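You operate a simulated robot arm through the tools that you are given. There is no shell and no other tool. Be economical: measure what you need, move in short steps, check, and stop when the job is done.

You are at the controls of a simulated two-armed robot. One attempt, no reset.

Task
On the top of the island bench, fold the blue cloth in half, so that its two long edges meet.

The check looks at the end state, three seconds after you hand in, the way a careful person would. Anything else that was tipped, shoved, dropped, spilled or broken makes it a failure. Flat cloth is picked up by pressing the open fingertips on it (5 to 10 N) and closing them slowly along it; thin cloth reads only 2 to 8 mm in the jaws.

Robot
Two 6-joint arms with two-finger parallel grippers on one trunk, on a base that drives. Base frame: it is fixed to the floor where the robot stands at the start and does not move with it; the origin is under the middle of the robot, x ahead of it, y to its left, z up; the surface under the hand at the start is at about z = 760. Lengths are in mm, angles in rad, forces in N, time in s.
The left shoulder is at the start at [280, 185, 930], the right one opposite. With the tool pointing down near the work surface each hand reaches from about 560 to 940 mm from the robot's upright axis, wherever it stands, measured 20 degrees to its own side. Places, roughly: island bench [800, 400, 800]. Payload 1.57 kg a hand.
The tool frame of a hand sits at the grasp point between the pads (the TCP): z along the fingers, y along the line on which they close. The tips reach 30 mm beyond it. Largest opening 80 mm; finger width 17, thickness 12; the body of the gripper, 40 by 82 mm, starts 80 mm behind the TCP.
Orientation is told as [roll, pitch, yaw] about the base's x, y, z axes, in that order, counted from this pose: with the fingers straight down and closing along the base's y, the tool's x points along the base's -x, its y along +y and its z along -z.

Tools
- The arms move only by the tool move_arm. It takes "left_targets", "right_targets" or both (then of equal length, played together; a hand with none holds still); each is a list of rows, each a list of 7 numbers: the turn, a rotation vector about the tool's x, y, z in units of 6 degrees (1.0 is 6 degrees), then the shift along the tool's x, y, z in units of 20 mm (1.0 is 20 mm), then the opening, from 0 (shut) to 1 (fully open). In form: [[wx, wy, wz, tx, ty, tz, gripper], ...]. A call has 1 to 20 rows; each row shifts and turns the commanded pose from where the row before left it, along the tool's axes as they then stand. A call with a number of a shift or a turn outside -1 to 1 is refused whole. A row lasts 0.2 s, in which the tool goes at most 50 mm and 0.15 rad; a call with a longer step from one row to the next is refused whole, and so is a gripper value outside its range. A pose out of reach is approached as far as the arm can. The call stops where the force on the tool passes 40 N (or 10 N more than at its start, if that is more) or the arm is blocked; 0.2 s more then pass. Each finger travels about 153 mm/s and halts on what it meets, pressing with about 31 N; the grip force reading is that of the motor and also rises with nothing between the fingers. The clock runs only during rows and for 0.2 s after the last one: add rows that do not move to give the fingers time. It gives the time, the measured TCP pose, the force on the tool (base axes), the opening and the grip force at its end, in the units of the frame above (readings bear some noise), with the torque about the TCP (base axes, N m) and any sound that the robot's microphone picked up, and new pictures: "views" is both (left out), scene, wrist or none (wrist: the cameras of the hands that moved).
- Cameras (640 x 400 px; columns grow to the right, rows downward): "scene" is now at [218.6, -14.9, 1358.7]; the picture's right is [-0.26, -0.97, 0.00], its down [-0.86, 0.23, -0.47] and it looks along [0.45, -0.12, -0.89] (base axes); focal length 296 px, centre (320, 200). "left" rides on the left gripper at [72, 7, -122] in its tool frame; the picture's right is [-0.09, 1.00, 0.00], its down [-0.84, -0.08, -0.54] and it looks along [-0.54, -0.05, 0.84] (tool axes); focal length 238 px, centre (320, 200). "right" rides on the right gripper at [72, -7, -122] in its tool frame; the picture's right is [0.09, 1.00, 0.00], its down [-0.84, 0.08, -0.54] and it looks along [-0.54, 0.05, 0.84] (tool axes); focal length 238 px, centre (320, 200). There is no depth. A picture from a camera that has moved, and an enlarged one, comes with that camera's place and axes in the base frame and with its lens. The place of the scene camera against the robot may be out by one fixed shift of up to 12 mm in any direction.
- raise_lower(by): slides the trunk up (or, below 0, down) by that many mm; the arms and the scene camera ride with it, the base frame stays. It gives what a move gives, with no picture.
- steer(legs): drives the robot by 1 to 6 legs, each [ahead, turn to the left] in mm and rad, along the robot's own axes; the way and the turn of a leg run together, so that a leg with both is an arc; at most 1500 mm and 3.142 rad a leg. The arms and the cameras ride along, it lands a little off, and it stops where it bumps. It gives what a move gives, and a new picture of the scene camera.
- pan_tilt(pan, tilt): turns the head with the scene camera to pan (to the left, within 1.501 rad either way) and tilt (down, from -0.506 to 1.204), counted from straight ahead of the robot. It gives what a move gives, and a new picture of the scene camera.
- zoom(camera, box): a new picture of the part [left, top, right, bottom] of that camera's present view, enlarged. The clock stands still meanwhile.
- job_done(): hands the job in; it is judged then, once.

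Work in short steps. Places have to be worked out from the pictures, the camera data and where the tool is seen: move nearer, look again, correct. Check each grasp and each placing, and mend what went wrong. You have 120 turns and 260 pictures in all, those below and enlarged ones among them. Open the grippers and draw the arms clear of the work before you hand the job in, unless the task says otherwise; then end with one line.

The tools are called after ">>>" as name(argument=value, ...) on one line, values as JSON. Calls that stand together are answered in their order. move_arm: Moves the arms, as the interface text tells. Its arguments: {"type":"object","properties":{"left_targets":{"type":"array"},"right_targets":{"type":"array"},"views":{"type":"string","enum":["both","scene","wrist","none"]}},"required":[]} The other tools are called the same way: raise_lower (by) slides the trunk up or down; steer (legs) drives the base; pan_tilt (pan, tilt) turns the head that bears the scene camera; zoom (camera, box) takes an enlarged picture of a part of a camera's view; job_done () hands the job in.

At the start:

```text
time: 0.0
left_tcp_pos: [563.9, 166.9, 940.0]
left_tool_rot: [0.002, 0.0, 0.001]
left_wrist_force: [0.3, 0.0, 0.5]
left_wrist_torque: [-0.02, 0.0, 0.02]
left_opening: 79.7
left_gripper_force: 0.1
right_tcp_pos: [535.2, -289.2, 952.7]
right_tool_rot: [0.0, 0.001, -0.001]
right_wrist_force: [-0.3, -0.5, -0.7]
right_wrist_torque: [0.01, 0.01, -0.01]
right_opening: 80.2
right_gripper_force: 0.0
trunk travel left (down, up): [-625.0, 365.0]
robot x, y, heading: [-1.3, -0.4, -0.007]
head pan, tilt: [-0.26, 1.087]
```

scene: 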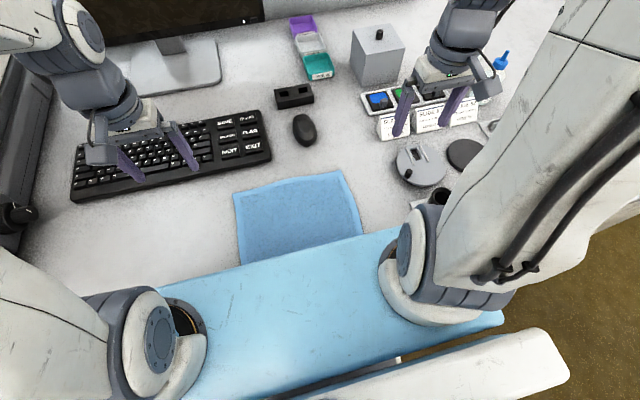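
right: 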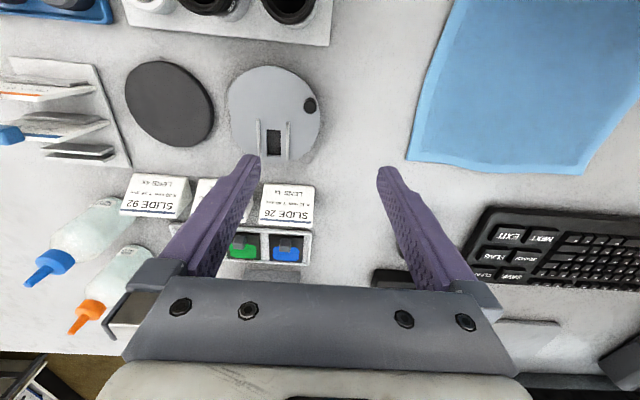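
left: 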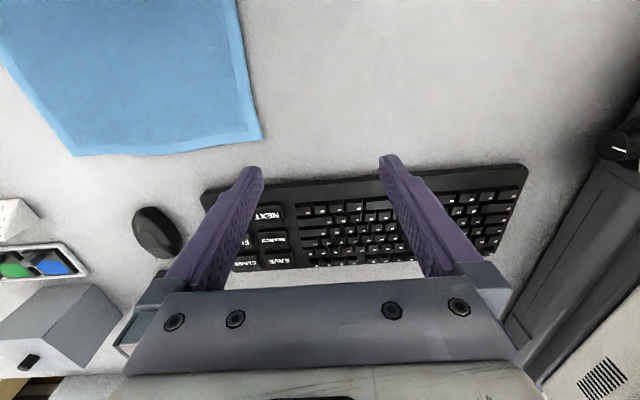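

The cloth lies near the bench's near edge, partly hidden and too close to reach (x about 420–585, y −160–100). I'll back off a bit and look again.

>>> steer(legs=[[-250, 0]])

```text
time: 1.8
left_tcp_pos: [312.2, 166.8, 938.6]
left_tool_rot: [0.0, -0.001, -0.002]
left_wrist_force: [-0.1, -0.9, -0.6]
left_wrist_torque: [0.0, 0.03, 0.01]
left_opening: 80.1
left_gripper_force: 0.1
right_tcp_pos: [281.7, -289.0, 952.2]
right_tool_rot: [-0.002, 0.0, 0.001]
right_wrist_force: [-0.2, 0.3, 1.1]
right_wrist_torque: [-0.01, 0.05, 0.01]
right_opening: 80.1
right_gripper_force: 0.0
trunk travel left (down, up): [-625.0, 365.0]
robot x, y, heading: [-253.7, -1.4, -0.005]
head pan, tilt: [-0.26, 1.087]
camera scene: at [-34.2, -15.0, 1358.6], right [-0.26, -0.97, 0.0], down [-0.86, 0.23, -0.47], along [0.45, -0.12, -0.89], focal length 296 px, centre (320, 200)
```

scene: 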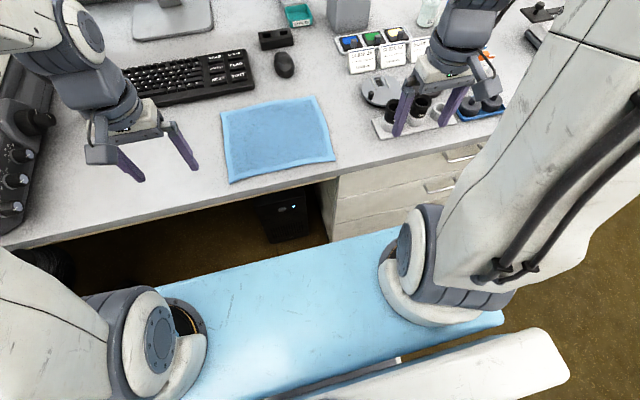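

The whole cloth is visible now. I'll zoom in for its corners.

>>> zoom(camera="scene", box=[200, 80, 360, 200])

>>> pan_tilt(pan=0.0, tilt=0.75)

```text
3.33 times, centred on (280, 140) of scene
camera zoom: at [-34.2, -15.0, 1358.6], right [-0.26, -0.97, 0.0], down [-0.86, 0.23, -0.47], along [0.45, -0.12, -0.89], focal length 988 px, centre (453, 400)
```

zoom: 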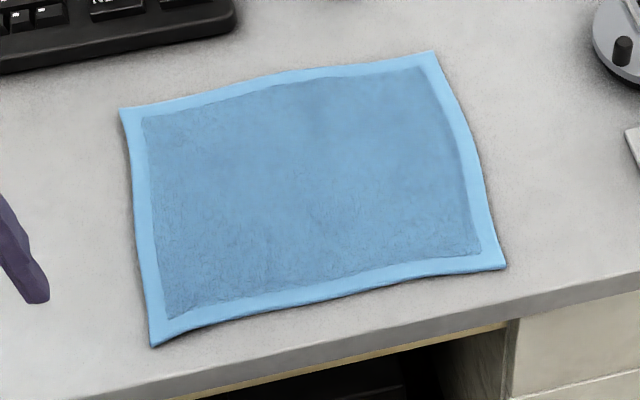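

```text
time: 2.6
left_tcp_pos: [312.2, 166.1, 940.0]
left_tool_rot: [0.001, 0.0, -0.003]
left_wrist_force: [0.7, 1.0, 0.2]
left_wrist_torque: [-0.01, 0.01, -0.02]
left_opening: 79.9
left_gripper_force: 0.0
right_tcp_pos: [282.4, -289.1, 952.8]
right_tool_rot: [-0.001, 0.001, 0.0]
right_wrist_force: [0.6, -0.8, -0.4]
right_wrist_torque: [-0.01, 0.01, -0.03]
right_opening: 80.1
right_gripper_force: 0.1
trunk travel left (down, up): [-625.0, 365.0]
robot x, y, heading: [-251.8, 0.4, -0.006]
head pan, tilt: [0.0, 0.75]
camera scene: at [-13.4, 1.3, 1383.5], right [0.0, -1.0, 0.0], down [-0.68, 0.0, -0.73], along [0.73, 0.0, -0.68], focal length 296 px, centre (320, 200)
```

scene: 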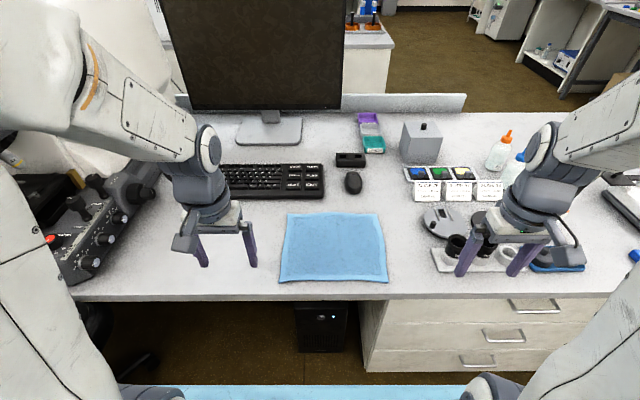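

The cloth measures about 260 mm (y) by 225 mm (x), so the long edges run along y at x≈370 and x≈593. The plan is to pinch the far edge near both corners, carry it over to the near edge, and pitch the fingers forward while laying it down. I'll back up a little more so there's room for that tilt.

>>> steer(legs=[[-38, 0]])

```text
time: 3.5
left_tcp_pos: [273.6, 167.1, 939.4]
left_tool_rot: [-0.001, -0.001, -0.001]
left_wrist_force: [-0.2, -0.5, -0.3]
left_wrist_torque: [-0.02, -0.01, 0.01]
left_opening: 80.0
left_gripper_force: 0.1
right_tcp_pos: [243.6, -289.6, 953.7]
right_tool_rot: [-0.001, 0.0, 0.0]
right_wrist_force: [0.2, 0.7, -0.5]
right_wrist_torque: [-0.02, 0.02, 0.02]
right_opening: 80.0
right_gripper_force: 0.0
trunk travel left (down, up): [-625.0, 365.0]
robot x, y, heading: [-291.7, -0.3, 0.002]
head pan, tilt: [0.0, 0.75]
camera scene: at [-51.6, 1.4, 1383.5], right [0.0, -1.0, 0.0], down [-0.68, 0.0, -0.73], along [0.73, 0.0, -0.68], focal length 296 px, centre (320, 200)
```

scene: 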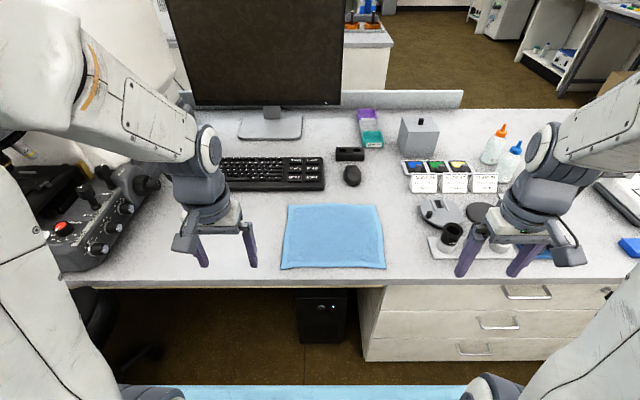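

Next I bring both hands above the far edge, with TCP z around 880 and jaws half open, and look.

>>> move_arm(left_targets=[[0, 0, 0, -0.85, -0.32, 0.19, 0.5], [0, 0, 0, -0.85, -0.32, 0.19, 0.5], [0, 0, 0, -0.85, -0.32, 0.19, 0.5], [0, 0, 0, -0.85, -0.32, 0.19, 0.5], [0, 0, 0, -0.85, -0.32, 0.19, 0.5], [0, 0, 0, -0.85, -0.32, 0.19, 0.5], [0, 0, 0, -0.85, -0.32, 0.19, 0.5], [0, 0, 0, -0.85, -0.32, 0.19, 0.5], [0, 0, 0, -0.85, -0.32, 0.19, 0.5], [0, 0, 0, -0.85, -0.32, 0.19, 0.5], [0, 0, 0, -0.85, -0.32, 0.19, 0.5], [0, 0, 0, -0.85, -0.32, 0.19, 0.5], [0, 0, 0, -0.85, -0.32, 0.19, 0.5], [0, 0, 0, -0.85, -0.32, 0.19, 0.5], [0, 0, 0, -0.85, -0.32, 0.19, 0.5], [0, 0, 0, -0.85, -0.32, 0.19, 0.5]], right_targets=[[0, 0, 0, -0.94, 0.49, 0.0, 0.5], [0, 0, 0, -0.94, 0.49, 0.0, 0.5], [0, 0, 0, -0.94, 0.49, 0.0, 0.5], [0, 0, 0, -0.94, 0.49, 0.0, 0.5], [0, 0, 0, -0.94, 0.49, 0.0, 0.5], [0, 0, 0, -0.94, 0.49, 0.0, 0.5], [0, 0, 0, -0.94, 0.49, 0.0, 0.5], [0, 0, 0, -0.94, 0.49, 0.0, 0.5], [0, 0, 0, -0.94, 0.49, 0.46, 0.5], [0, 0, 0, -0.94, 0.49, 0.46, 0.5], [0, 0, 0, -0.94, 0.49, 0.46, 0.5], [0, 0, 0, -0.94, 0.49, 0.46, 0.5], [0, 0, 0, -0.94, 0.49, 0.46, 0.5], [0, 0, 0, -0.94, 0.49, 0.46, 0.5], [0, 0, 0, -0.94, 0.49, 0.46, 0.5], [0, 0, 0, -0.94, 0.49, 0.46, 0.5]])

```text
time: 6.9
left_tcp_pos: [544.8, 64.2, 880.0]
left_tool_rot: [0.0, -0.001, -0.001]
left_wrist_force: [-0.4, -0.1, -0.5]
left_wrist_torque: [-0.04, -0.04, -0.03]
left_opening: 39.9
left_gripper_force: 0.1
right_tcp_pos: [545.2, -133.7, 879.3]
right_tool_rot: [-0.001, -0.001, 0.0]
right_wrist_force: [0.6, -0.6, 0.8]
right_wrist_torque: [-0.01, 0.01, 0.0]
right_opening: 40.0
right_gripper_force: 0.0
trunk travel left (down, up): [-625.0, 365.0]
robot x, y, heading: [-289.6, 2.6, -0.002]
head pan, tilt: [0.0, 0.75]
camera scene: at [-52.3, 1.4, 1383.6], right [0.0, -1.0, 0.0], down [-0.68, 0.0, -0.73], along [0.73, 0.0, -0.68], focal length 296 px, centre (320, 200)
camera right: at [472.7, -140.5, 1002.3], right [-0.09, 1.0, 0.0], down [0.84, 0.08, 0.54], along [0.54, 0.05, -0.84], focal length 238 px, centre (320, 200)
camera left: at [473.6, 69.7, 1001.8], right [0.09, 1.0, 0.0], down [0.84, -0.08, 0.54], along [0.54, -0.05, -0.84], focal length 238 px, centre (320, 200)
```

scene: 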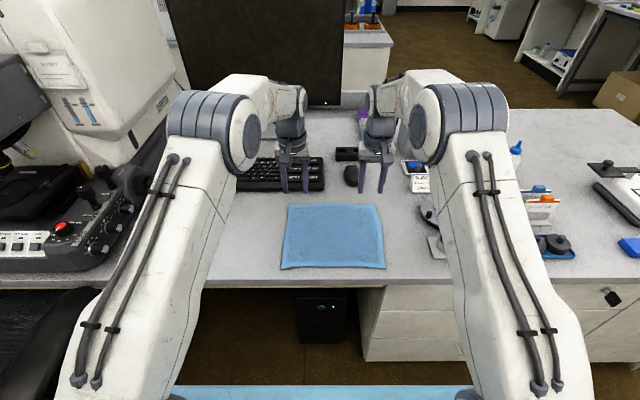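
right: 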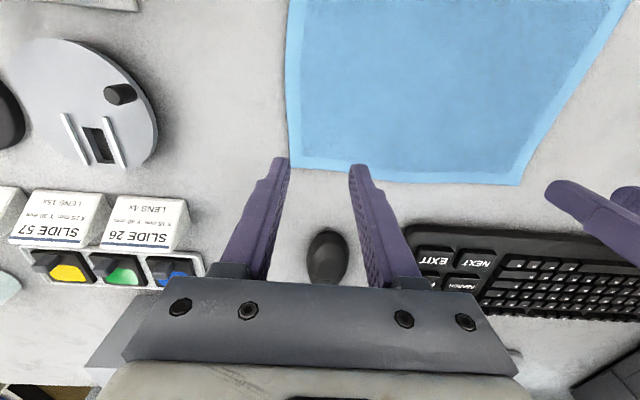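
left: 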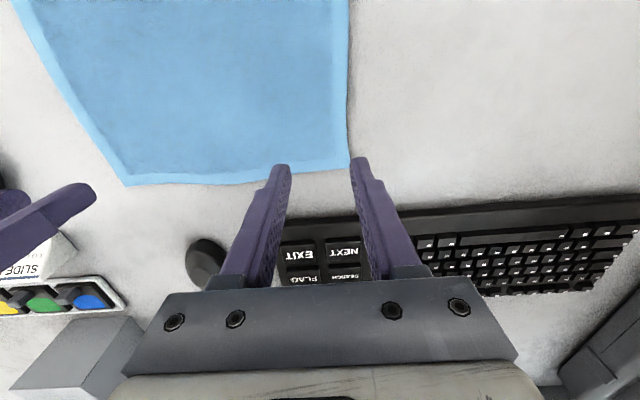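

From the wrist cameras the far edge is at x≈587, spanning y≈−164 to 95. I'll move to x=580 and descend to just above the cloth.

>>> move_arm(left_targets=[[0, 0, 0, -0.35, -0.02, 0.8, 0.45], [0, 0, 0, -0.35, -0.02, 0.8, 0.45], [0, 0, 0, -0.35, -0.02, 0.8, 0.45], [0, 0, 0, -0.35, -0.02, 0.8, 0.45], [0, 0, 0, -0.35, -0.02, 0.8, 0.45]], right_targets=[[0, 0, 0, -0.35, 0.02, 0.8, 0.45], [0, 0, 0, -0.35, 0.02, 0.8, 0.45], [0, 0, 0, -0.35, 0.02, 0.8, 0.45], [0, 0, 0, -0.35, 0.02, 0.8, 0.45], [0, 0, 0, -0.35, 0.02, 0.8, 0.45]], views="wrist")

```text
time: 8.1
left_tcp_pos: [581.4, 61.7, 797.6]
left_tool_rot: [0.001, 0.0, -0.002]
left_wrist_force: [0.2, -0.4, 1.0]
left_wrist_torque: [0.01, 0.01, 0.0]
left_opening: 36.2
left_gripper_force: 0.1
right_tcp_pos: [579.7, -131.2, 798.8]
right_tool_rot: [0.0, 0.0, -0.001]
right_wrist_force: [0.2, -0.3, 0.3]
right_wrist_torque: [-0.01, -0.02, -0.02]
right_opening: 36.0
right_gripper_force: 0.0
trunk travel left (down, up): [-625.0, 365.0]
robot x, y, heading: [-295.8, 1.8, -0.005]
head pan, tilt: [0.0, 0.75]
camera right: at [507.2, -137.5, 921.6], right [-0.09, 1.0, 0.0], down [0.84, 0.08, 0.54], along [0.54, 0.05, -0.84], focal length 238 px, centre (320, 200)
camera left: at [509.4, 67.3, 921.1], right [0.09, 1.0, 0.0], down [0.84, -0.08, 0.54], along [0.54, -0.05, -0.84], focal length 238 px, centre (320, 200)
```

right: 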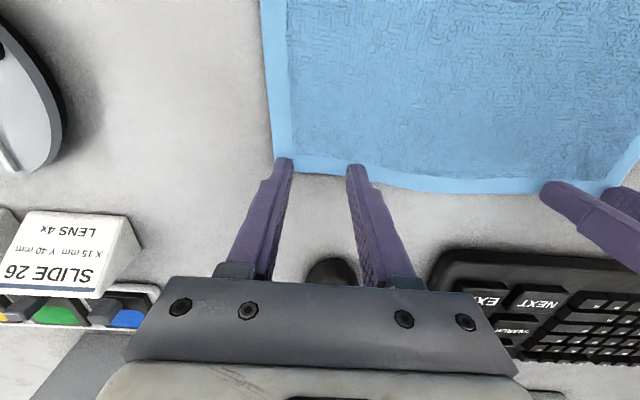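
left: 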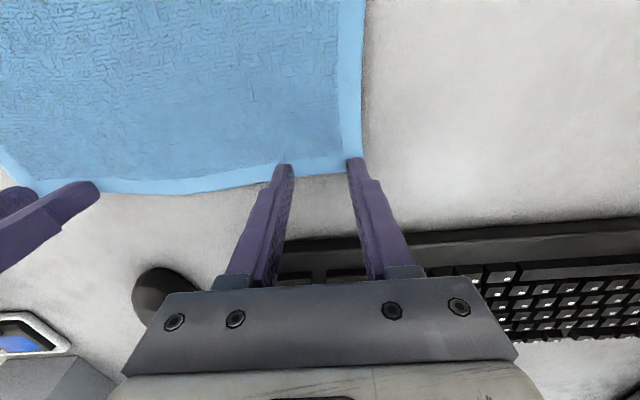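

The corners sit at about x≈578 and the tips are right at or beyond the edge. I'll shift 11 mm toward the robot, bring the left hand slightly inward, and descend slowly.

>>> move_arm(left_targets=[[0, 0, 0, 0.57, -0.28, 0, 0.45], [0, 0, 0, 0, 0, 0.1, 0.45], [0, 0, 0, 0, 0, 0.1, 0.45], [0, 0, 0, 0, 0, 0.05, 0.45]], right_targets=[[0, 0, 0, 0.5, 0, 0, 0.45], [0, 0, 0, 0, 0, 0.1, 0.45], [0, 0, 0, 0, 0, 0.1, 0.45], [0, 0, 0, 0, 0, 0.1, 0.45]], views="wrist")

```text
time: 9.1
left_tcp_pos: [569.6, 56.3, 794.7]
left_tool_rot: [0.0, -0.001, -0.001]
left_wrist_force: [0.7, -0.4, 2.0]
left_wrist_torque: [0.02, -0.03, 0.0]
left_opening: 36.2
left_gripper_force: 0.0
right_tcp_pos: [570.0, -131.1, 794.1]
right_tool_rot: [0.001, -0.003, -0.001]
right_wrist_force: [-1.4, 0.0, 2.6]
right_wrist_torque: [0.03, 0.02, 0.0]
right_opening: 36.1
right_gripper_force: 0.1
trunk travel left (down, up): [-625.0, 365.0]
robot x, y, heading: [-290.1, -1.0, -0.002]
head pan, tilt: [0.0, 0.75]
camera right: at [497.1, -137.5, 916.5], right [-0.09, 1.0, 0.0], down [0.84, 0.08, 0.54], along [0.54, 0.05, -0.84], focal length 238 px, centre (320, 200)
camera left: at [497.8, 62.4, 916.7], right [0.09, 1.0, 0.0], down [0.84, -0.08, 0.54], along [0.54, -0.05, -0.84], focal length 238 px, centre (320, 200)
```

right: 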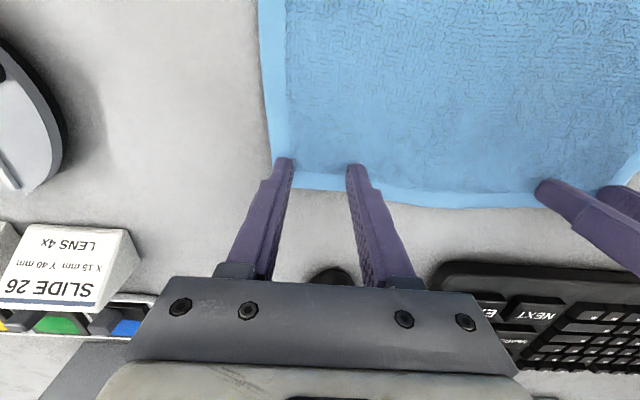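
left: 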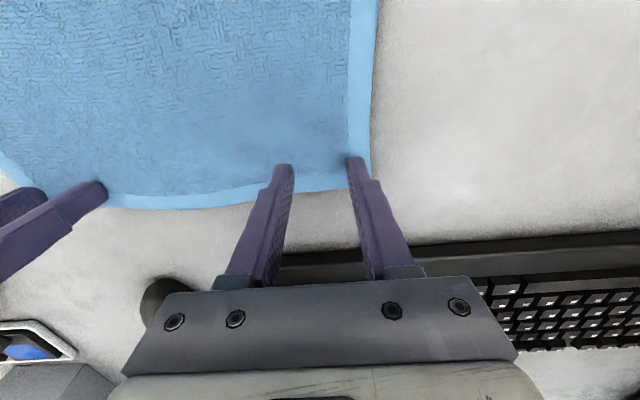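

Contact is starting at 2 N, and the cloth edge lies about 6 mm beyond the fingers, which is good. I'll press to 5–10 N.

>>> move_arm(left_targets=[[0, 0, 0, 0, 0, 0.05, 0.45], [0, 0, 0, 0, 0, 0.05, 0.45]], right_targets=[[0, 0, 0, 0, 0, 0.05, 0.45], [0, 0, 0, 0, 0, 0.05, 0.45]], views="none")

```text
time: 9.7
left_tcp_pos: [569.2, 56.8, 794.0]
left_tool_rot: [-0.002, -0.004, -0.002]
left_wrist_force: [1.7, -0.9, 7.8]
left_wrist_torque: [0.02, -0.02, -0.01]
left_opening: 36.1
left_gripper_force: 0.1
right_tcp_pos: [570.3, -131.1, 794.8]
right_tool_rot: [0.0, -0.002, -0.003]
right_wrist_force: [-3.3, 1.2, 10.2]
right_wrist_torque: [0.01, 0.1, -0.03]
right_opening: 35.7
right_gripper_force: 0.0
trunk travel left (down, up): [-625.0, 365.0]
robot x, y, heading: [-292.5, -0.6, -0.004]
head pan, tilt: [0.0, 0.75]
```

Both tips press at 8–10 N, so I'll close slowly along the cloth.

>>> move_arm(left_targets=[[0, 0, 0, 0, 0, 0, 0.41], [0, 0, 0, 0, 0, 0, 0.37], [0, 0, 0, 0, 0, 0, 0.33], [0, 0, 0, 0, 0, 0, 0.29], [0, 0, 0, 0, 0, 0, 0.25], [0, 0, 0, 0, 0, 0, 0.21], [0, 0, 0, 0, 0, 0, 0.17], [0, 0, 0, 0, 0, 0, 0.13], [0, 0, 0, 0, 0, 0, 0.09], [0, 0, 0, 0, 0, 0, 0.05], [0, 0, 0, 0, 0, 0, 0.0], [0, 0, 0, 0, 0, 0, 0.0], [0, 0, 0, 0, 0, 0, 0.0]], right_targets=[[0, 0, 0, 0, 0, 0, 0.41], [0, 0, 0, 0, 0, 0, 0.37], [0, 0, 0, 0, 0, 0, 0.33], [0, 0, 0, 0, 0, 0, 0.29], [0, 0, 0, 0, 0, 0, 0.25], [0, 0, 0, 0, 0, 0, 0.21], [0, 0, 0, 0, 0, 0, 0.17], [0, 0, 0, 0, 0, 0, 0.13], [0, 0, 0, 0, 0, 0, 0.09], [0, 0, 0, 0, 0, 0, 0.05], [0, 0, 0, 0, 0, 0, 0.0], [0, 0, 0, 0, 0, 0, 0.0], [0, 0, 0, 0, 0, 0, 0.0]], views="wrist")

```text
time: 12.5
left_tcp_pos: [567.6, 57.3, 793.3]
left_tool_rot: [-0.002, -0.003, -0.001]
left_wrist_force: [-0.4, -11.9, 11.8]
left_wrist_torque: [-0.31, 0.04, -0.03]
left_opening: 4.2
left_gripper_force: 24.8
right_tcp_pos: [569.0, -131.0, 792.9]
right_tool_rot: [0.001, -0.001, 0.0]
right_wrist_force: [0.7, 12.2, 17.9]
right_wrist_torque: [0.37, -0.02, -0.06]
right_opening: 4.5
right_gripper_force: 24.6
trunk travel left (down, up): [-625.0, 365.0]
robot x, y, heading: [-291.2, -0.2, -0.003]
head pan, tilt: [0.0, 0.75]
camera right: at [496.5, -137.1, 915.1], right [-0.09, 1.0, 0.0], down [0.84, 0.08, 0.54], along [0.54, 0.05, -0.84], focal length 238 px, centre (320, 200)
camera left: at [497.0, 62.3, 915.2], right [0.09, 1.0, 0.0], down [0.84, -0.08, 0.54], along [0.54, -0.05, -0.84], focal length 238 px, centre (320, 200)
```

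right: 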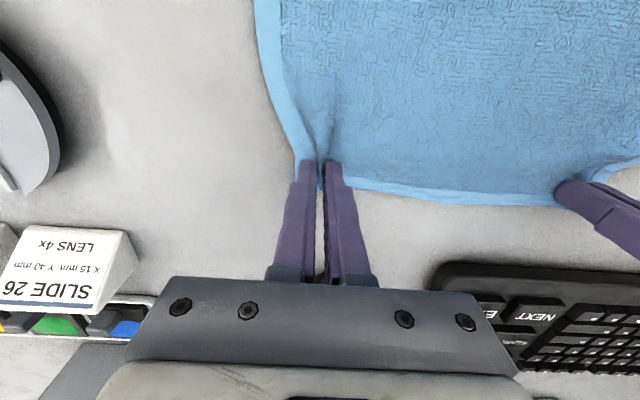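
left: 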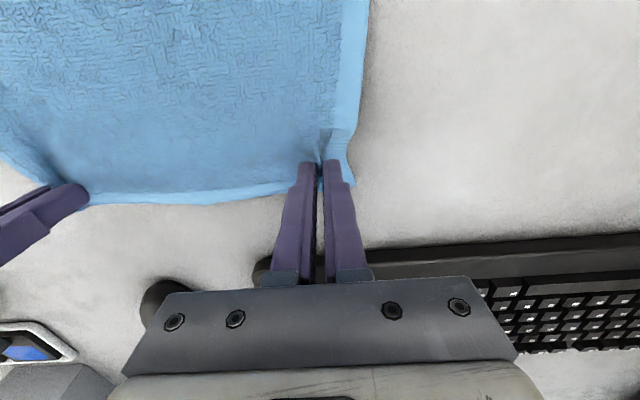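

Both ridges are pinched, reading 4.2 and 4.5 mm. I'll lift 60 mm, easing the hands inward slightly, and start travelling toward −x.

>>> move_arm(left_targets=[[0, 0, 0, 0, -0.1, -0.4, 0], [0, 0, 0, 0.3, 0, -0.5, 0], [0, 0, 0, 0.5, 0, -0.6, 0], [0, 0, 0, 0.5, 0, -0.6, 0], [0, 0, 0, 0.5, 0, -0.6, 0], [0, 0, 0, 0.5, 0, -0.5, 0]], right_targets=[[0, 0, 0, 0, 0.1, -0.4, 0], [0, 0, 0, 0.3, 0, -0.5, 0], [0, 0, 0, 0.5, 0, -0.6, 0], [0, 0, 0, 0.5, 0, -0.6, 0], [0, 0, 0, 0.5, 0, -0.6, 0], [0, 0, 0, 0.5, 0, -0.5, 0]])

```text
time: 13.9
left_tcp_pos: [523.6, 54.7, 856.5]
left_tool_rot: [0.001, -0.001, -0.001]
left_wrist_force: [-0.3, -6.6, -0.9]
left_wrist_torque: [-0.21, 0.05, -0.02]
left_opening: 3.9
left_gripper_force: 24.9
right_tcp_pos: [522.9, -128.5, 856.0]
right_tool_rot: [-0.001, 0.001, 0.0]
right_wrist_force: [1.0, 6.3, 0.6]
right_wrist_torque: [0.19, -0.05, -0.03]
right_opening: 4.0
right_gripper_force: 24.9
trunk travel left (down, up): [-625.0, 365.0]
robot x, y, heading: [-291.1, 3.1, -0.001]
head pan, tilt: [0.0, 0.75]
camera scene: at [-51.6, 1.4, 1383.5], right [0.0, -1.0, 0.0], down [-0.68, 0.0, -0.73], along [0.73, 0.0, -0.68], focal length 296 px, centre (320, 200)
camera right: at [450.7, -135.4, 977.5], right [-0.09, 1.0, 0.0], down [0.84, 0.08, 0.54], along [0.54, 0.05, -0.84], focal length 238 px, centre (320, 200)
camera left: at [452.1, 60.8, 977.8], right [0.09, 1.0, 0.0], down [0.84, -0.08, 0.54], along [0.54, -0.05, -0.84], focal length 238 px, centre (320, 200)
```

scene: 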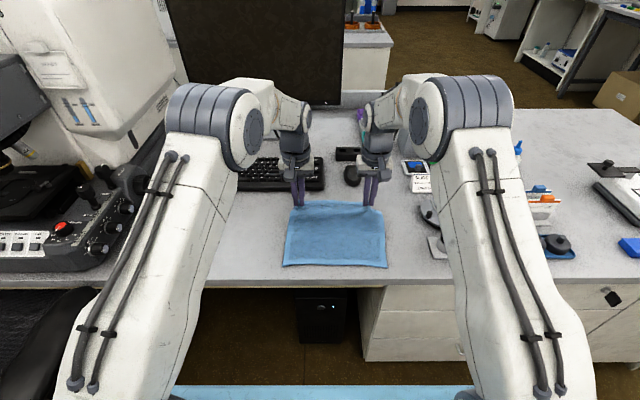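
right: 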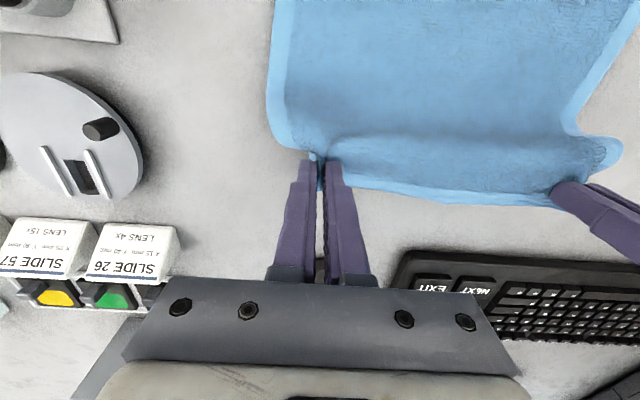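
left: 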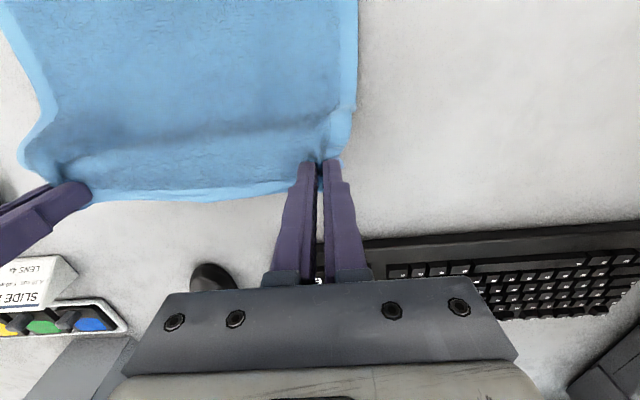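

The grasp holds and the cloth lifts cleanly. I'll carry it on toward −x while pitching the fingers forward by 24°.

>>> move_arm(left_targets=[[0, -1, 0, 0.78, -0.1, -0.22, 0], [0, -1, 0, 0.755, 0, -0.3, 0], [0, -1, 0, 0.72, 0, -0.375, 0], [0, -1, 0, 0.676, 0, -0.449, 0], [0, 0, 0, 0.676, 0, -0.449, 0], [0, 0, 0, 0.676, 0, -0.449, 0]], right_targets=[[0, -1, 0, 0.78, 0.1, -0.22, 0], [0, -1, 0, 0.755, 0, -0.3, 0], [0, -1, 0, 0.72, 0, -0.375, 0], [0, -1, 0, 0.676, 0, -0.449, 0], [0, 0, 0, 0.676, 0, -0.449, 0], [0, 0, 0, 0.676, 0, -0.449, 0]])

```text
time: 15.3
left_tcp_pos: [428.5, 51.6, 878.5]
left_tool_rot: [0.0, -0.417, -0.002]
left_wrist_force: [0.1, -2.9, -0.7]
left_wrist_torque: [-0.04, 0.02, -0.02]
left_opening: 3.7
left_gripper_force: 24.2
right_tcp_pos: [428.5, -126.4, 878.2]
right_tool_rot: [0.0, -0.419, -0.002]
right_wrist_force: [0.0, 2.5, -0.6]
right_wrist_torque: [0.08, 0.02, 0.04]
right_opening: 4.1
right_gripper_force: 24.6
trunk travel left (down, up): [-625.0, 365.0]
robot x, y, heading: [-295.2, 0.2, -0.002]
head pan, tilt: [0.0, 0.75]
camera scene: at [-51.7, 1.4, 1383.5], right [0.0, -1.0, 0.0], down [-0.68, 0.0, -0.73], along [0.73, 0.0, -0.68], focal length 296 px, centre (320, 200)
camera right: at [313.2, -133.7, 960.7], right [-0.08, 1.0, -0.04], down [0.54, 0.08, 0.84], along [0.84, 0.05, -0.55], focal length 238 px, centre (320, 200)
camera left: at [314.2, 58.9, 961.1], right [0.09, 1.0, 0.04], down [0.54, -0.08, 0.84], along [0.83, -0.05, -0.55], focal length 238 px, centre (320, 200)
```

scene: 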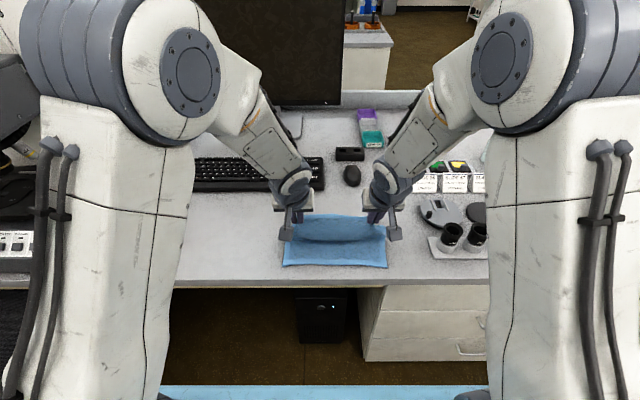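
right: 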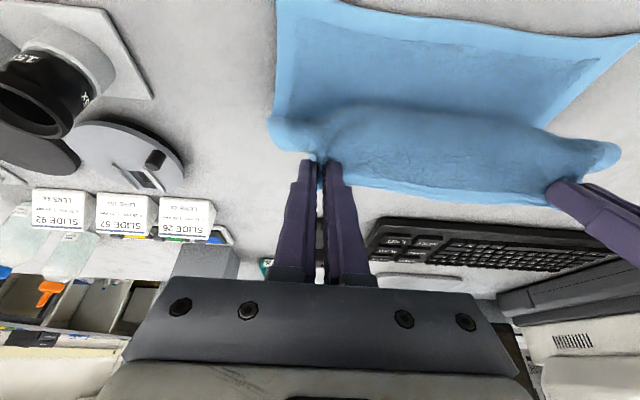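
left: 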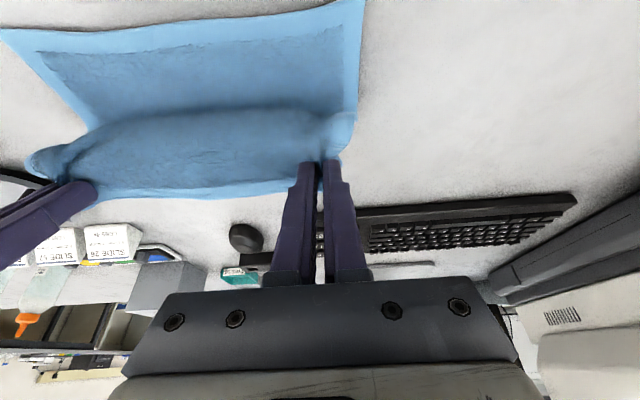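

The grip keeps the cloth pointing toward tool +x, so more pitch helps flip it. I'll pitch to about 84° while lowering slightly, then use the base to carry it back.

>>> move_arm(left_targets=[[0, -1, 0, 0.162, 0, 0.08, 0], [0, -1, 0, 0.169, 0, 0.063, 0], [0, -1, 0, 0.175, 0, 0.045, 0], [0, -1, 0, 0.178, 0, 0.026, 0], [0, -1, 0, 0.18, 0, 0.007, 0]], right_targets=[[0, -1, 0, 0.162, 0, 0.08, 0], [0, -1, 0, 0.169, 0, 0.063, 0], [0, -1, 0, 0.175, 0, 0.045, 0], [0, -1, 0, 0.178, 0, 0.026, 0], [0, -1, 0, 0.18, 0, 0.007, 0]])

```text
time: 16.5
left_tcp_pos: [416.5, 56.6, 865.6]
left_tool_rot: [0.036, -0.874, -0.019]
left_wrist_force: [-1.2, -27.2, -0.7]
left_wrist_torque: [-0.52, 0.04, -0.72]
left_opening: 4.9
left_gripper_force: 25.0
left hand out of reach, approached as far as the arm can: row 2
right_tcp_pos: [419.5, -141.0, 868.9]
right_tool_rot: [-0.086, -0.741, 0.029]
right_wrist_force: [0.9, 28.1, 0.2]
right_wrist_torque: [0.79, 0.0, 0.42]
right_opening: 4.8
right_gripper_force: 24.8
right hand out of reach, approached as far as the arm can: row 1, 2, 3
trunk travel left (down, up): [-625.0, 365.0]
robot x, y, heading: [-289.9, 0.9, -0.003]
head pan, tilt: [0.0, 0.75]
camera scene: at [-52.0, 1.4, 1383.6], right [0.0, -1.0, 0.0], down [-0.68, 0.0, -0.73], along [0.73, 0.0, -0.68], focal length 296 px, centre (320, 200)
camera right: at [283.7, -142.1, 911.5], right [-0.04, 0.99, -0.12], down [0.25, 0.13, 0.96], along [0.97, 0.0, -0.26], focal length 238 px, centre (320, 200)
camera left: at [278.6, 61.9, 889.8], right [0.05, 0.99, 0.09], down [0.12, -0.1, 0.99], along [0.99, -0.04, -0.13], focal length 238 px, centre (320, 200)
```

scene: 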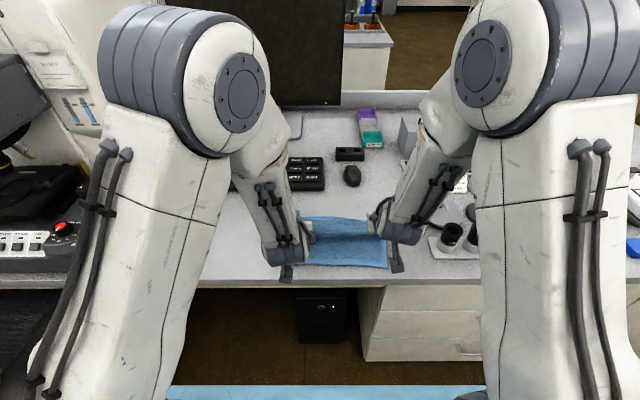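
right: 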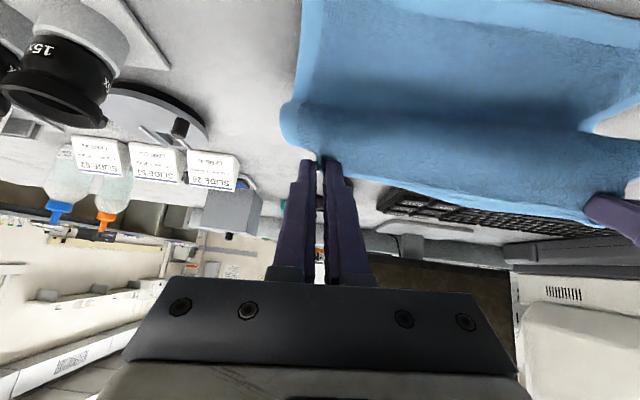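
left: 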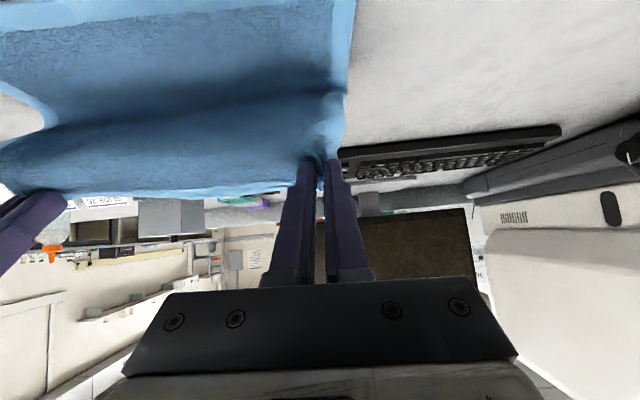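

The wrists can't follow this far in at steep pitch, and the hands are pulling apart. I'll undo those turns first.

>>> move_arm(left_targets=[[0, 1, 0, 0, 0, 0, 0], [0, 1, 0, 0, 0, 0, 0], [0, 1, 0, 0, 0, 0, 0], [0, 1, 0, 0, 0, 0, 0], [0, 1, 0, 0, 0, 0, 0]], right_targets=[[0, 1, 0, 0, 0, 0, 0], [0, 1, 0, 0, 0, 0, 0], [0, 1, 0, 0, 0, 0, 0], [0, 1, 0, 0, 0, 0, 0], [0, 1, 0, 0, 0, 0, 0]], views="none")

```text
time: 17.7
left_tcp_pos: [420.2, 57.6, 867.2]
left_tool_rot: [0.032, -0.408, 0.0]
left_wrist_force: [-1.6, -39.1, 0.0]
left_wrist_torque: [-1.14, 0.02, -0.58]
left_opening: 6.4
left_gripper_force: 26.4
left hand out of reach, approached as far as the arm can: row 5
right_tcp_pos: [421.5, -146.4, 870.3]
right_tool_rot: [-0.088, -0.33, -0.018]
right_wrist_force: [1.3, 39.5, 0.0]
right_wrist_torque: [1.28, -0.07, 0.22]
right_opening: 5.7
right_gripper_force: 25.7
right hand out of reach, approached as far as the arm can: row 3, 4
trunk travel left (down, up): [-625.0, 365.0]
robot x, y, heading: [-291.5, 0.6, -0.006]
head pan, tilt: [0.0, 0.75]
```

Tension is now 39 N and the hands are 204 mm apart, against about 178 mm before. I'll bring them together and undo the roll.

>>> move_arm(left_targets=[[0, 0, 0, 0, -0.12, 0, 0], [0.15, 0, 0, 0, -0.12, 0, 0], [0.15, 0, 0, 0, -0.12, 0, 0]], right_targets=[[0, 0, 0, 0, 0.3, 0, 0], [-0.4, -0.4, 0, 0, 0.3, 0, 0], [-0.4, -0.4, 0, 0, 0.3, 0, 0]], views="none")

```text
time: 18.5
left_tcp_pos: [417.4, 56.8, 866.3]
left_tool_rot: [0.014, -0.398, 0.005]
left_wrist_force: [-0.8, -6.9, -0.4]
left_wrist_torque: [-0.16, 0.01, -0.15]
left_opening: 3.9
left_gripper_force: 24.6
right_tcp_pos: [420.0, -133.2, 867.0]
right_tool_rot: [-0.014, -0.405, -0.014]
right_wrist_force: [0.8, 7.6, 0.5]
right_wrist_torque: [0.2, -0.03, 0.06]
right_opening: 3.6
right_gripper_force: 24.0
trunk travel left (down, up): [-625.0, 365.0]
robot x, y, heading: [-293.8, 0.7, 0.002]
head pan, tilt: [0.0, 0.75]
```

Recovered, with about 7 N tension and the grip intact. I'll move the hands +80 mm in x, where the cloth has slack, to look and make room for driving back.

>>> move_arm(left_targets=[[0.03, 0, 0, -0.92, -0.04, 0.39, 0], [0.03, 0, 0, -0.92, -0.04, 0.39, 0], [0.03, 0, 0, -0.92, -0.04, 0.39, 0], [0.03, 0, 0, -0.92, -0.04, 0.39, 0]], right_targets=[[-0.03, 0, 0, -0.92, 0.05, 0.39, 0], [-0.03, 0, 0, -0.92, 0.05, 0.39, 0], [-0.03, 0, 0, -0.92, 0.05, 0.39, 0], [-0.03, 0, 0, -0.92, 0.05, 0.39, 0]])

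```text
time: 19.5
left_tcp_pos: [498.9, 54.2, 866.5]
left_tool_rot: [0.0, -0.403, 0.002]
left_wrist_force: [0.2, -1.3, 0.4]
left_wrist_torque: [-0.03, 0.02, -0.03]
left_opening: 3.7
left_gripper_force: 25.1
right_tcp_pos: [500.3, -130.2, 869.1]
right_tool_rot: [-0.002, -0.407, -0.013]
right_wrist_force: [-0.8, 0.8, 0.4]
right_wrist_torque: [0.03, -0.01, -0.03]
right_opening: 3.1
right_gripper_force: 24.4
trunk travel left (down, up): [-625.0, 365.0]
robot x, y, heading: [-291.1, 0.4, -0.004]
head pan, tilt: [0.0, 0.75]
camera scene: at [-52.2, 1.4, 1383.6], right [0.0, -1.0, 0.0], down [-0.68, 0.0, -0.73], along [0.73, 0.0, -0.68], focal length 296 px, centre (320, 200)
camera right: at [385.8, -135.4, 952.8], right [-0.07, 1.0, -0.04], down [0.55, 0.07, 0.83], along [0.83, 0.04, -0.56], focal length 238 px, centre (320, 200)
camera left: at [385.8, 59.0, 950.7], right [0.08, 1.0, 0.04], down [0.56, -0.07, 0.83], along [0.83, -0.05, -0.56], focal length 238 px, centre (320, 200)
```

scene: 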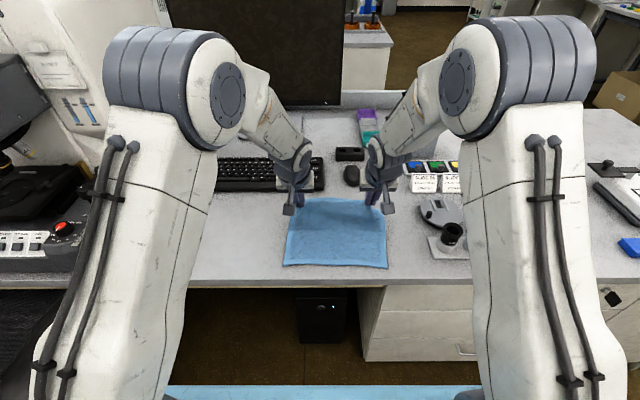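
right: 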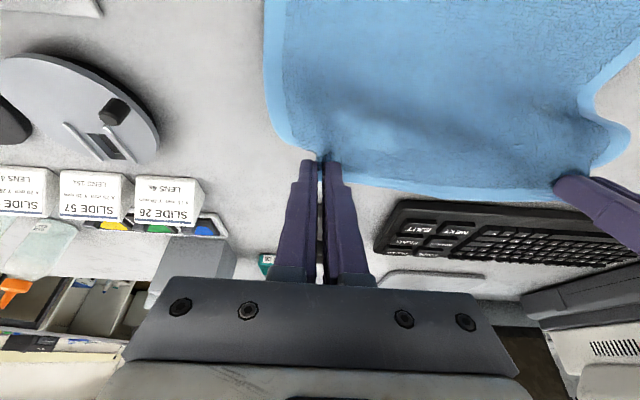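
left: 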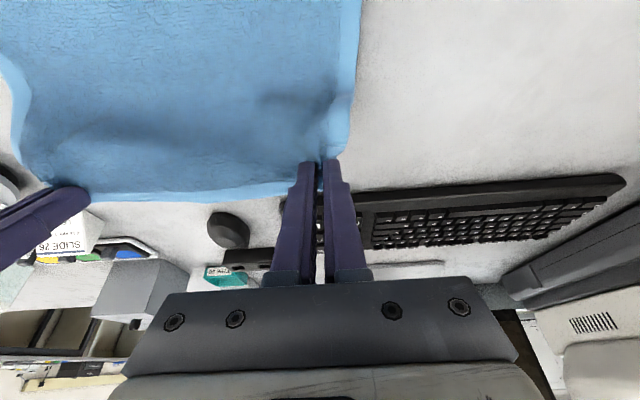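

The cloth is stable and the near edge is still in place. I'll drive back 90 mm, then move the hands forward again.

>>> steer(legs=[[-90, 0]])

>>> move_arm(left_targets=[[0, 0, 0, -0.92, 0, 0.39, 0], [0, 0, 0, -0.92, 0, 0.39, 0], [0, 0, 0, -0.92, 0, 0.39, 0], [0, 0, 0, -0.92, 0, 0.39, 0]], right_targets=[[0, 0, 0, -0.92, 0, 0.39, 0], [0, 0, 0, -0.92, 0, 0.39, 0], [0, 0, 0, -0.92, 0, 0.39, 0], [0, 0, 0, -0.92, 0, 0.39, 0]], views="scene")

```text
time: 20.6
left_tcp_pos: [408.0, 52.5, 866.3]
left_tool_rot: [-0.001, -0.402, 0.004]
left_wrist_force: [-0.2, -1.5, 0.2]
left_wrist_torque: [0.02, 0.01, -0.01]
left_opening: 4.0
left_gripper_force: 25.0
right_tcp_pos: [409.4, -131.5, 867.2]
right_tool_rot: [0.0, -0.406, -0.015]
right_wrist_force: [-0.4, 0.7, -0.2]
right_wrist_torque: [0.02, 0.02, -0.02]
right_opening: 3.0
right_gripper_force: 24.4
trunk travel left (down, up): [-625.0, 365.0]
robot x, y, heading: [-385.4, -1.7, -0.003]
head pan, tilt: [0.0, 0.75]
camera scene: at [-142.9, 1.3, 1383.5], right [0.0, -1.0, 0.0], down [-0.68, 0.0, -0.73], along [0.73, 0.0, -0.68], focal length 296 px, centre (320, 200)
```

scene: 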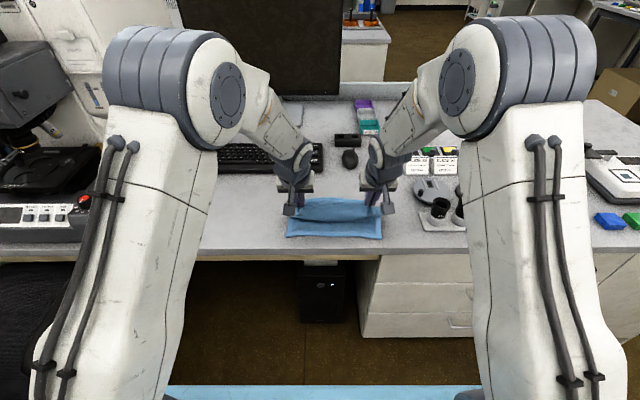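

```text
time: 21.6
left_tcp_pos: [488.4, 52.4, 866.5]
left_tool_rot: [-0.002, -0.402, 0.003]
left_wrist_force: [0.0, -1.1, -0.5]
left_wrist_torque: [-0.01, 0.02, -0.02]
left_opening: 4.0
left_gripper_force: 25.3
right_tcp_pos: [490.2, -130.9, 869.5]
right_tool_rot: [0.001, -0.408, -0.014]
right_wrist_force: [0.9, 1.4, 0.4]
right_wrist_torque: [-0.02, -0.03, -0.01]
right_opening: 3.2
right_gripper_force: 24.1
trunk travel left (down, up): [-625.0, 365.0]
robot x, y, heading: [-381.9, 2.8, -0.003]
head pan, tilt: [0.0, 0.75]
camera scene: at [-143.6, 1.3, 1383.6], right [0.0, -1.0, 0.0], down [-0.68, 0.0, -0.73], along [0.73, 0.0, -0.68], focal length 296 px, centre (320, 200)
```

scene: 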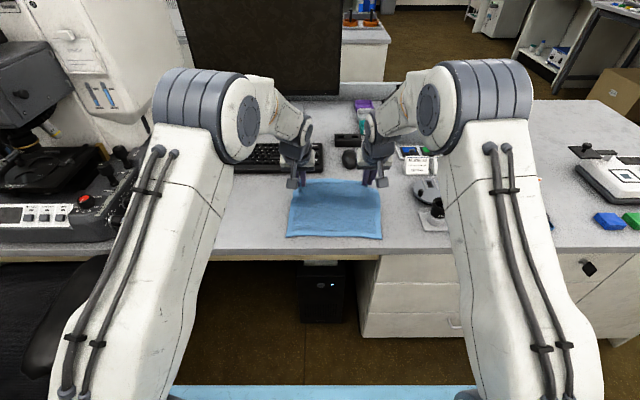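

The arms are more extended now, so I'll try pitching again in small steps.

>>> move_arm(left_targets=[[0, -1, 0, 0, 0, 0, 0], [0, -1, 0, 0, 0, 0, 0], [0, -1, 0, 0, 0, 0, 0]], right_targets=[[0, -1, 0, 0, 0, 0, 0], [0, -1, 0, 0, 0, 0, 0], [0, -1, 0, 0, 0, 0, 0]], views="none")

```text
time: 22.4
left_tcp_pos: [488.7, 54.4, 866.2]
left_tool_rot: [0.007, -0.674, 0.003]
left_wrist_force: [-0.2, -6.9, -0.9]
left_wrist_torque: [-0.11, 0.04, -0.15]
left_opening: 3.8
left_gripper_force: 24.8
left hand out of reach, approached as far as the arm can: row 3
right_tcp_pos: [489.9, -136.3, 869.0]
right_tool_rot: [-0.021, -0.653, -0.012]
right_wrist_force: [-0.3, 7.0, 0.0]
right_wrist_torque: [0.16, 0.01, 0.1]
right_opening: 3.2
right_gripper_force: 24.3
right hand out of reach, approached as far as the arm can: row 3
trunk travel left (down, up): [-625.0, 365.0]
robot x, y, heading: [-386.9, -0.9, -0.001]
head pan, tilt: [0.0, 0.75]
```

The pitch limit is about 37° at this forearm angle. Lowering the trunk while raising the hands will flatten the forearms, so I'll ease the tension first and then alternate the two.

>>> move_arm(left_targets=[[0.06, 0.5, 0, 0, -0.1, 0, 0], [0, 0, 0, 0, 0, 0, 0]], right_targets=[[-0.2, 0.3, 0, 0, 0.24, 0, 0], [0, 0, 0, 0, 0, 0, 0]], views="none")

>>> raise_lower(by=-55)

>>> move_arm(left_targets=[[0, 0, 0, -0.56, 0, -0.83, 0], [0, 0, 0, -0.56, 0, -0.83, 0], [0, 0, 0, -0.56, 0, -0.83, 0]], right_targets=[[0, 0, 0, -0.56, 0, -0.83, 0], [0, 0, 0, -0.56, 0, -0.83, 0], [0, 0, 0, -0.56, 0, -0.83, 0]], views="scene")

```text
time: 23.0
left_tcp_pos: [487.7, 53.9, 865.7]
left_tool_rot: [-0.008, -0.664, 0.003]
left_wrist_force: [-0.3, -5.4, -0.9]
left_wrist_torque: [-0.11, 0.02, -0.12]
left_opening: 4.0
left_gripper_force: 24.8
right_tcp_pos: [490.6, -135.2, 869.1]
right_tool_rot: [-0.015, -0.635, -0.013]
right_wrist_force: [-0.1, 6.1, 0.1]
right_wrist_torque: [0.13, -0.02, 0.07]
right_opening: 3.4
right_gripper_force: 24.4
right hand out of reach, approached as far as the arm can: row 1
trunk travel left (down, up): [-625.0, 365.0]
robot x, y, heading: [-382.3, -0.3, 0.001]
head pan, tilt: [0.0, 0.75]
```

```text
time: 24.0
left_tcp_pos: [487.4, 54.2, 811.6]
left_tool_rot: [-0.006, -0.663, 0.005]
left_wrist_force: [-0.8, -5.7, 0.2]
left_wrist_torque: [-0.07, 0.02, -0.09]
left_opening: 4.1
left_gripper_force: 24.9
right_tcp_pos: [489.9, -135.9, 814.6]
right_tool_rot: [-0.015, -0.634, -0.015]
right_wrist_force: [0.4, 5.8, 0.0]
right_wrist_torque: [0.17, 0.01, 0.09]
right_opening: 3.4
right_gripper_force: 24.3
trunk travel left (down, up): [-570.0, 420.0]
robot x, y, heading: [-380.1, -3.5, -0.003]
head pan, tilt: [0.0, 0.75]
```

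```text
time: 24.8
left_tcp_pos: [485.0, 54.7, 871.8]
left_tool_rot: [-0.008, -0.663, 0.005]
left_wrist_force: [0.5, -5.9, -0.9]
left_wrist_torque: [-0.1, 0.01, -0.11]
left_opening: 4.0
left_gripper_force: 24.5
right_tcp_pos: [487.7, -134.5, 874.2]
right_tool_rot: [-0.018, -0.634, -0.014]
right_wrist_force: [-0.6, 5.6, 0.3]
right_wrist_torque: [0.15, -0.02, 0.07]
right_opening: 3.5
right_gripper_force: 24.2
trunk travel left (down, up): [-570.0, 420.0]
robot x, y, heading: [-381.7, -3.3, 0.002]
head pan, tilt: [0.0, 0.75]
camera scene: at [-143.0, 1.3, 1328.5], right [0.0, -1.0, 0.0], down [-0.68, 0.0, -0.73], along [0.73, 0.0, -0.68], focal length 296 px, centre (320, 200)
```

scene: 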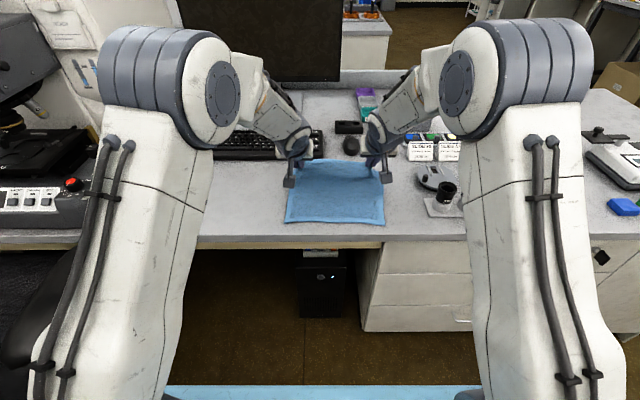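

That works. I'll repeat it twice.

>>> raise_lower(by=-70)

>>> move_arm(left_targets=[[0, 0, 0, -0.5, -0.05, -0.72, 0], [0, 0, 0, -0.5, 0, -0.72, 0], [0, 0, 0, -0.5, 0, -0.72, 0], [0, 0, 0, -0.5, 0, -0.72, 0]], right_targets=[[0, 0, 0, -0.5, 0.1, -0.72, 0], [0, 0, 0, -0.5, 0, -0.72, 0], [0, 0, 0, -0.5, 0, -0.72, 0], [0, 0, 0, -0.5, 0, -0.72, 0]], views="none")

>>> raise_lower(by=-70)

>>> move_arm(left_targets=[[0, 0, 0, -0.5, 0, -0.72, 0], [0, 0, 0, -0.5, 0, -0.72, 0], [0, 0, 0, -0.5, 0, -0.72, 0], [0, 0, 0, -0.5, 0, -0.72, 0]], right_targets=[[0, 0, 0, -0.5, 0, -0.72, 0], [0, 0, 0, -0.5, 0, -0.72, 0], [0, 0, 0, -0.5, 0, -0.72, 0], [0, 0, 0, -0.5, 0, -0.72, 0]], views="scene")

```text
time: 25.9
left_tcp_pos: [484.4, 55.4, 800.7]
left_tool_rot: [-0.007, -0.665, 0.004]
left_wrist_force: [-0.9, -6.5, -0.2]
left_wrist_torque: [-0.08, -0.05, -0.11]
left_opening: 3.7
left_gripper_force: 25.1
right_tcp_pos: [487.6, -135.4, 804.5]
right_tool_rot: [-0.016, -0.633, -0.015]
right_wrist_force: [0.3, 6.5, 1.0]
right_wrist_torque: [0.13, -0.06, 0.09]
right_opening: 3.5
right_gripper_force: 24.3
trunk travel left (down, up): [-500.0, 490.0]
robot x, y, heading: [-385.1, -3.4, -0.002]
head pan, tilt: [0.0, 0.75]
```

```text
time: 26.9
left_tcp_pos: [480.9, 55.8, 871.4]
left_tool_rot: [-0.007, -0.664, 0.001]
left_wrist_force: [-0.1, -3.7, 0.1]
left_wrist_torque: [-0.02, 0.03, -0.07]
left_opening: 3.9
left_gripper_force: 24.4
right_tcp_pos: [486.1, -132.0, 873.1]
right_tool_rot: [-0.016, -0.634, -0.013]
right_wrist_force: [-0.5, 3.4, -0.7]
right_wrist_torque: [0.06, 0.01, 0.04]
right_opening: 3.3
right_gripper_force: 24.5
trunk travel left (down, up): [-500.0, 490.0]
robot x, y, heading: [-383.1, 0.1, -0.007]
head pan, tilt: [0.0, 0.75]
```

```text
time: 27.9
left_tcp_pos: [480.1, 54.8, 801.9]
left_tool_rot: [-0.007, -0.666, 0.004]
left_wrist_force: [-0.5, -3.1, 1.7]
left_wrist_torque: [-0.04, 0.01, -0.03]
left_opening: 3.8
left_gripper_force: 24.9
right_tcp_pos: [486.4, -132.2, 803.2]
right_tool_rot: [-0.018, -0.634, -0.016]
right_wrist_force: [0.0, 3.3, 1.0]
right_wrist_torque: [0.03, 0.01, 0.02]
right_opening: 3.4
right_gripper_force: 25.2
trunk travel left (down, up): [-430.0, 560.0]
robot x, y, heading: [-385.9, -4.4, -0.001]
head pan, tilt: [0.0, 0.75]
```

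```text
time: 28.9
left_tcp_pos: [476.5, 55.9, 870.6]
left_tool_rot: [-0.006, -0.663, 0.003]
left_wrist_force: [-0.1, -3.2, -0.6]
left_wrist_torque: [-0.07, -0.01, -0.02]
left_opening: 3.9
left_gripper_force: 25.0
right_tcp_pos: [484.5, -132.3, 874.1]
right_tool_rot: [-0.015, -0.633, -0.016]
right_wrist_force: [-0.6, 3.0, -0.9]
right_wrist_torque: [0.06, -0.02, 0.02]
right_opening: 3.9
right_gripper_force: 24.4
trunk travel left (down, up): [-430.0, 560.0]
robot x, y, heading: [-382.6, 2.6, -0.007]
head pan, tilt: [0.0, 0.75]
camera scene: at [-143.1, 1.3, 1188.5], right [0.0, -1.0, 0.0], down [-0.68, 0.0, -0.73], along [0.73, 0.0, -0.68], focal length 296 px, centre (320, 200)
```

scene: 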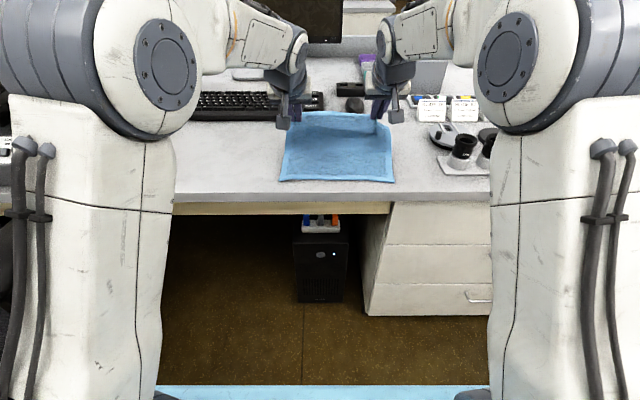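

The forearms are flatter now, so I'll pitch further.

>>> move_arm(left_targets=[[0, -0.85, 0, 0, 0, 0, 0], [0, -0.85, 0, 0, 0, 0, 0], [0, -0.85, 0, 0, 0, 0, 0]], right_targets=[[0, -1, 0, 0.1, 0, 0, 0], [0, -1, 0, 0.1, 0, 0, 0], [0, -0.85, 0, 0.1, 0, 0, 0]], views="none")

```text
time: 29.8
left_tcp_pos: [476.9, 55.1, 871.7]
left_tool_rot: [-0.011, -0.93, 0.007]
left_wrist_force: [0.0, -2.3, -0.4]
left_wrist_torque: [-0.06, -0.01, -0.08]
left_opening: 3.7
left_gripper_force: 24.7
right_tcp_pos: [479.8, -131.4, 868.9]
right_tool_rot: [-0.018, -0.931, -0.007]
right_wrist_force: [-0.4, 1.1, 0.0]
right_wrist_torque: [0.04, 0.04, 0.09]
right_opening: 3.4
right_gripper_force: 24.7
trunk travel left (down, up): [-430.0, 560.0]
robot x, y, heading: [-381.2, -1.2, 0.004]
head pan, tilt: [0.0, 0.75]
```

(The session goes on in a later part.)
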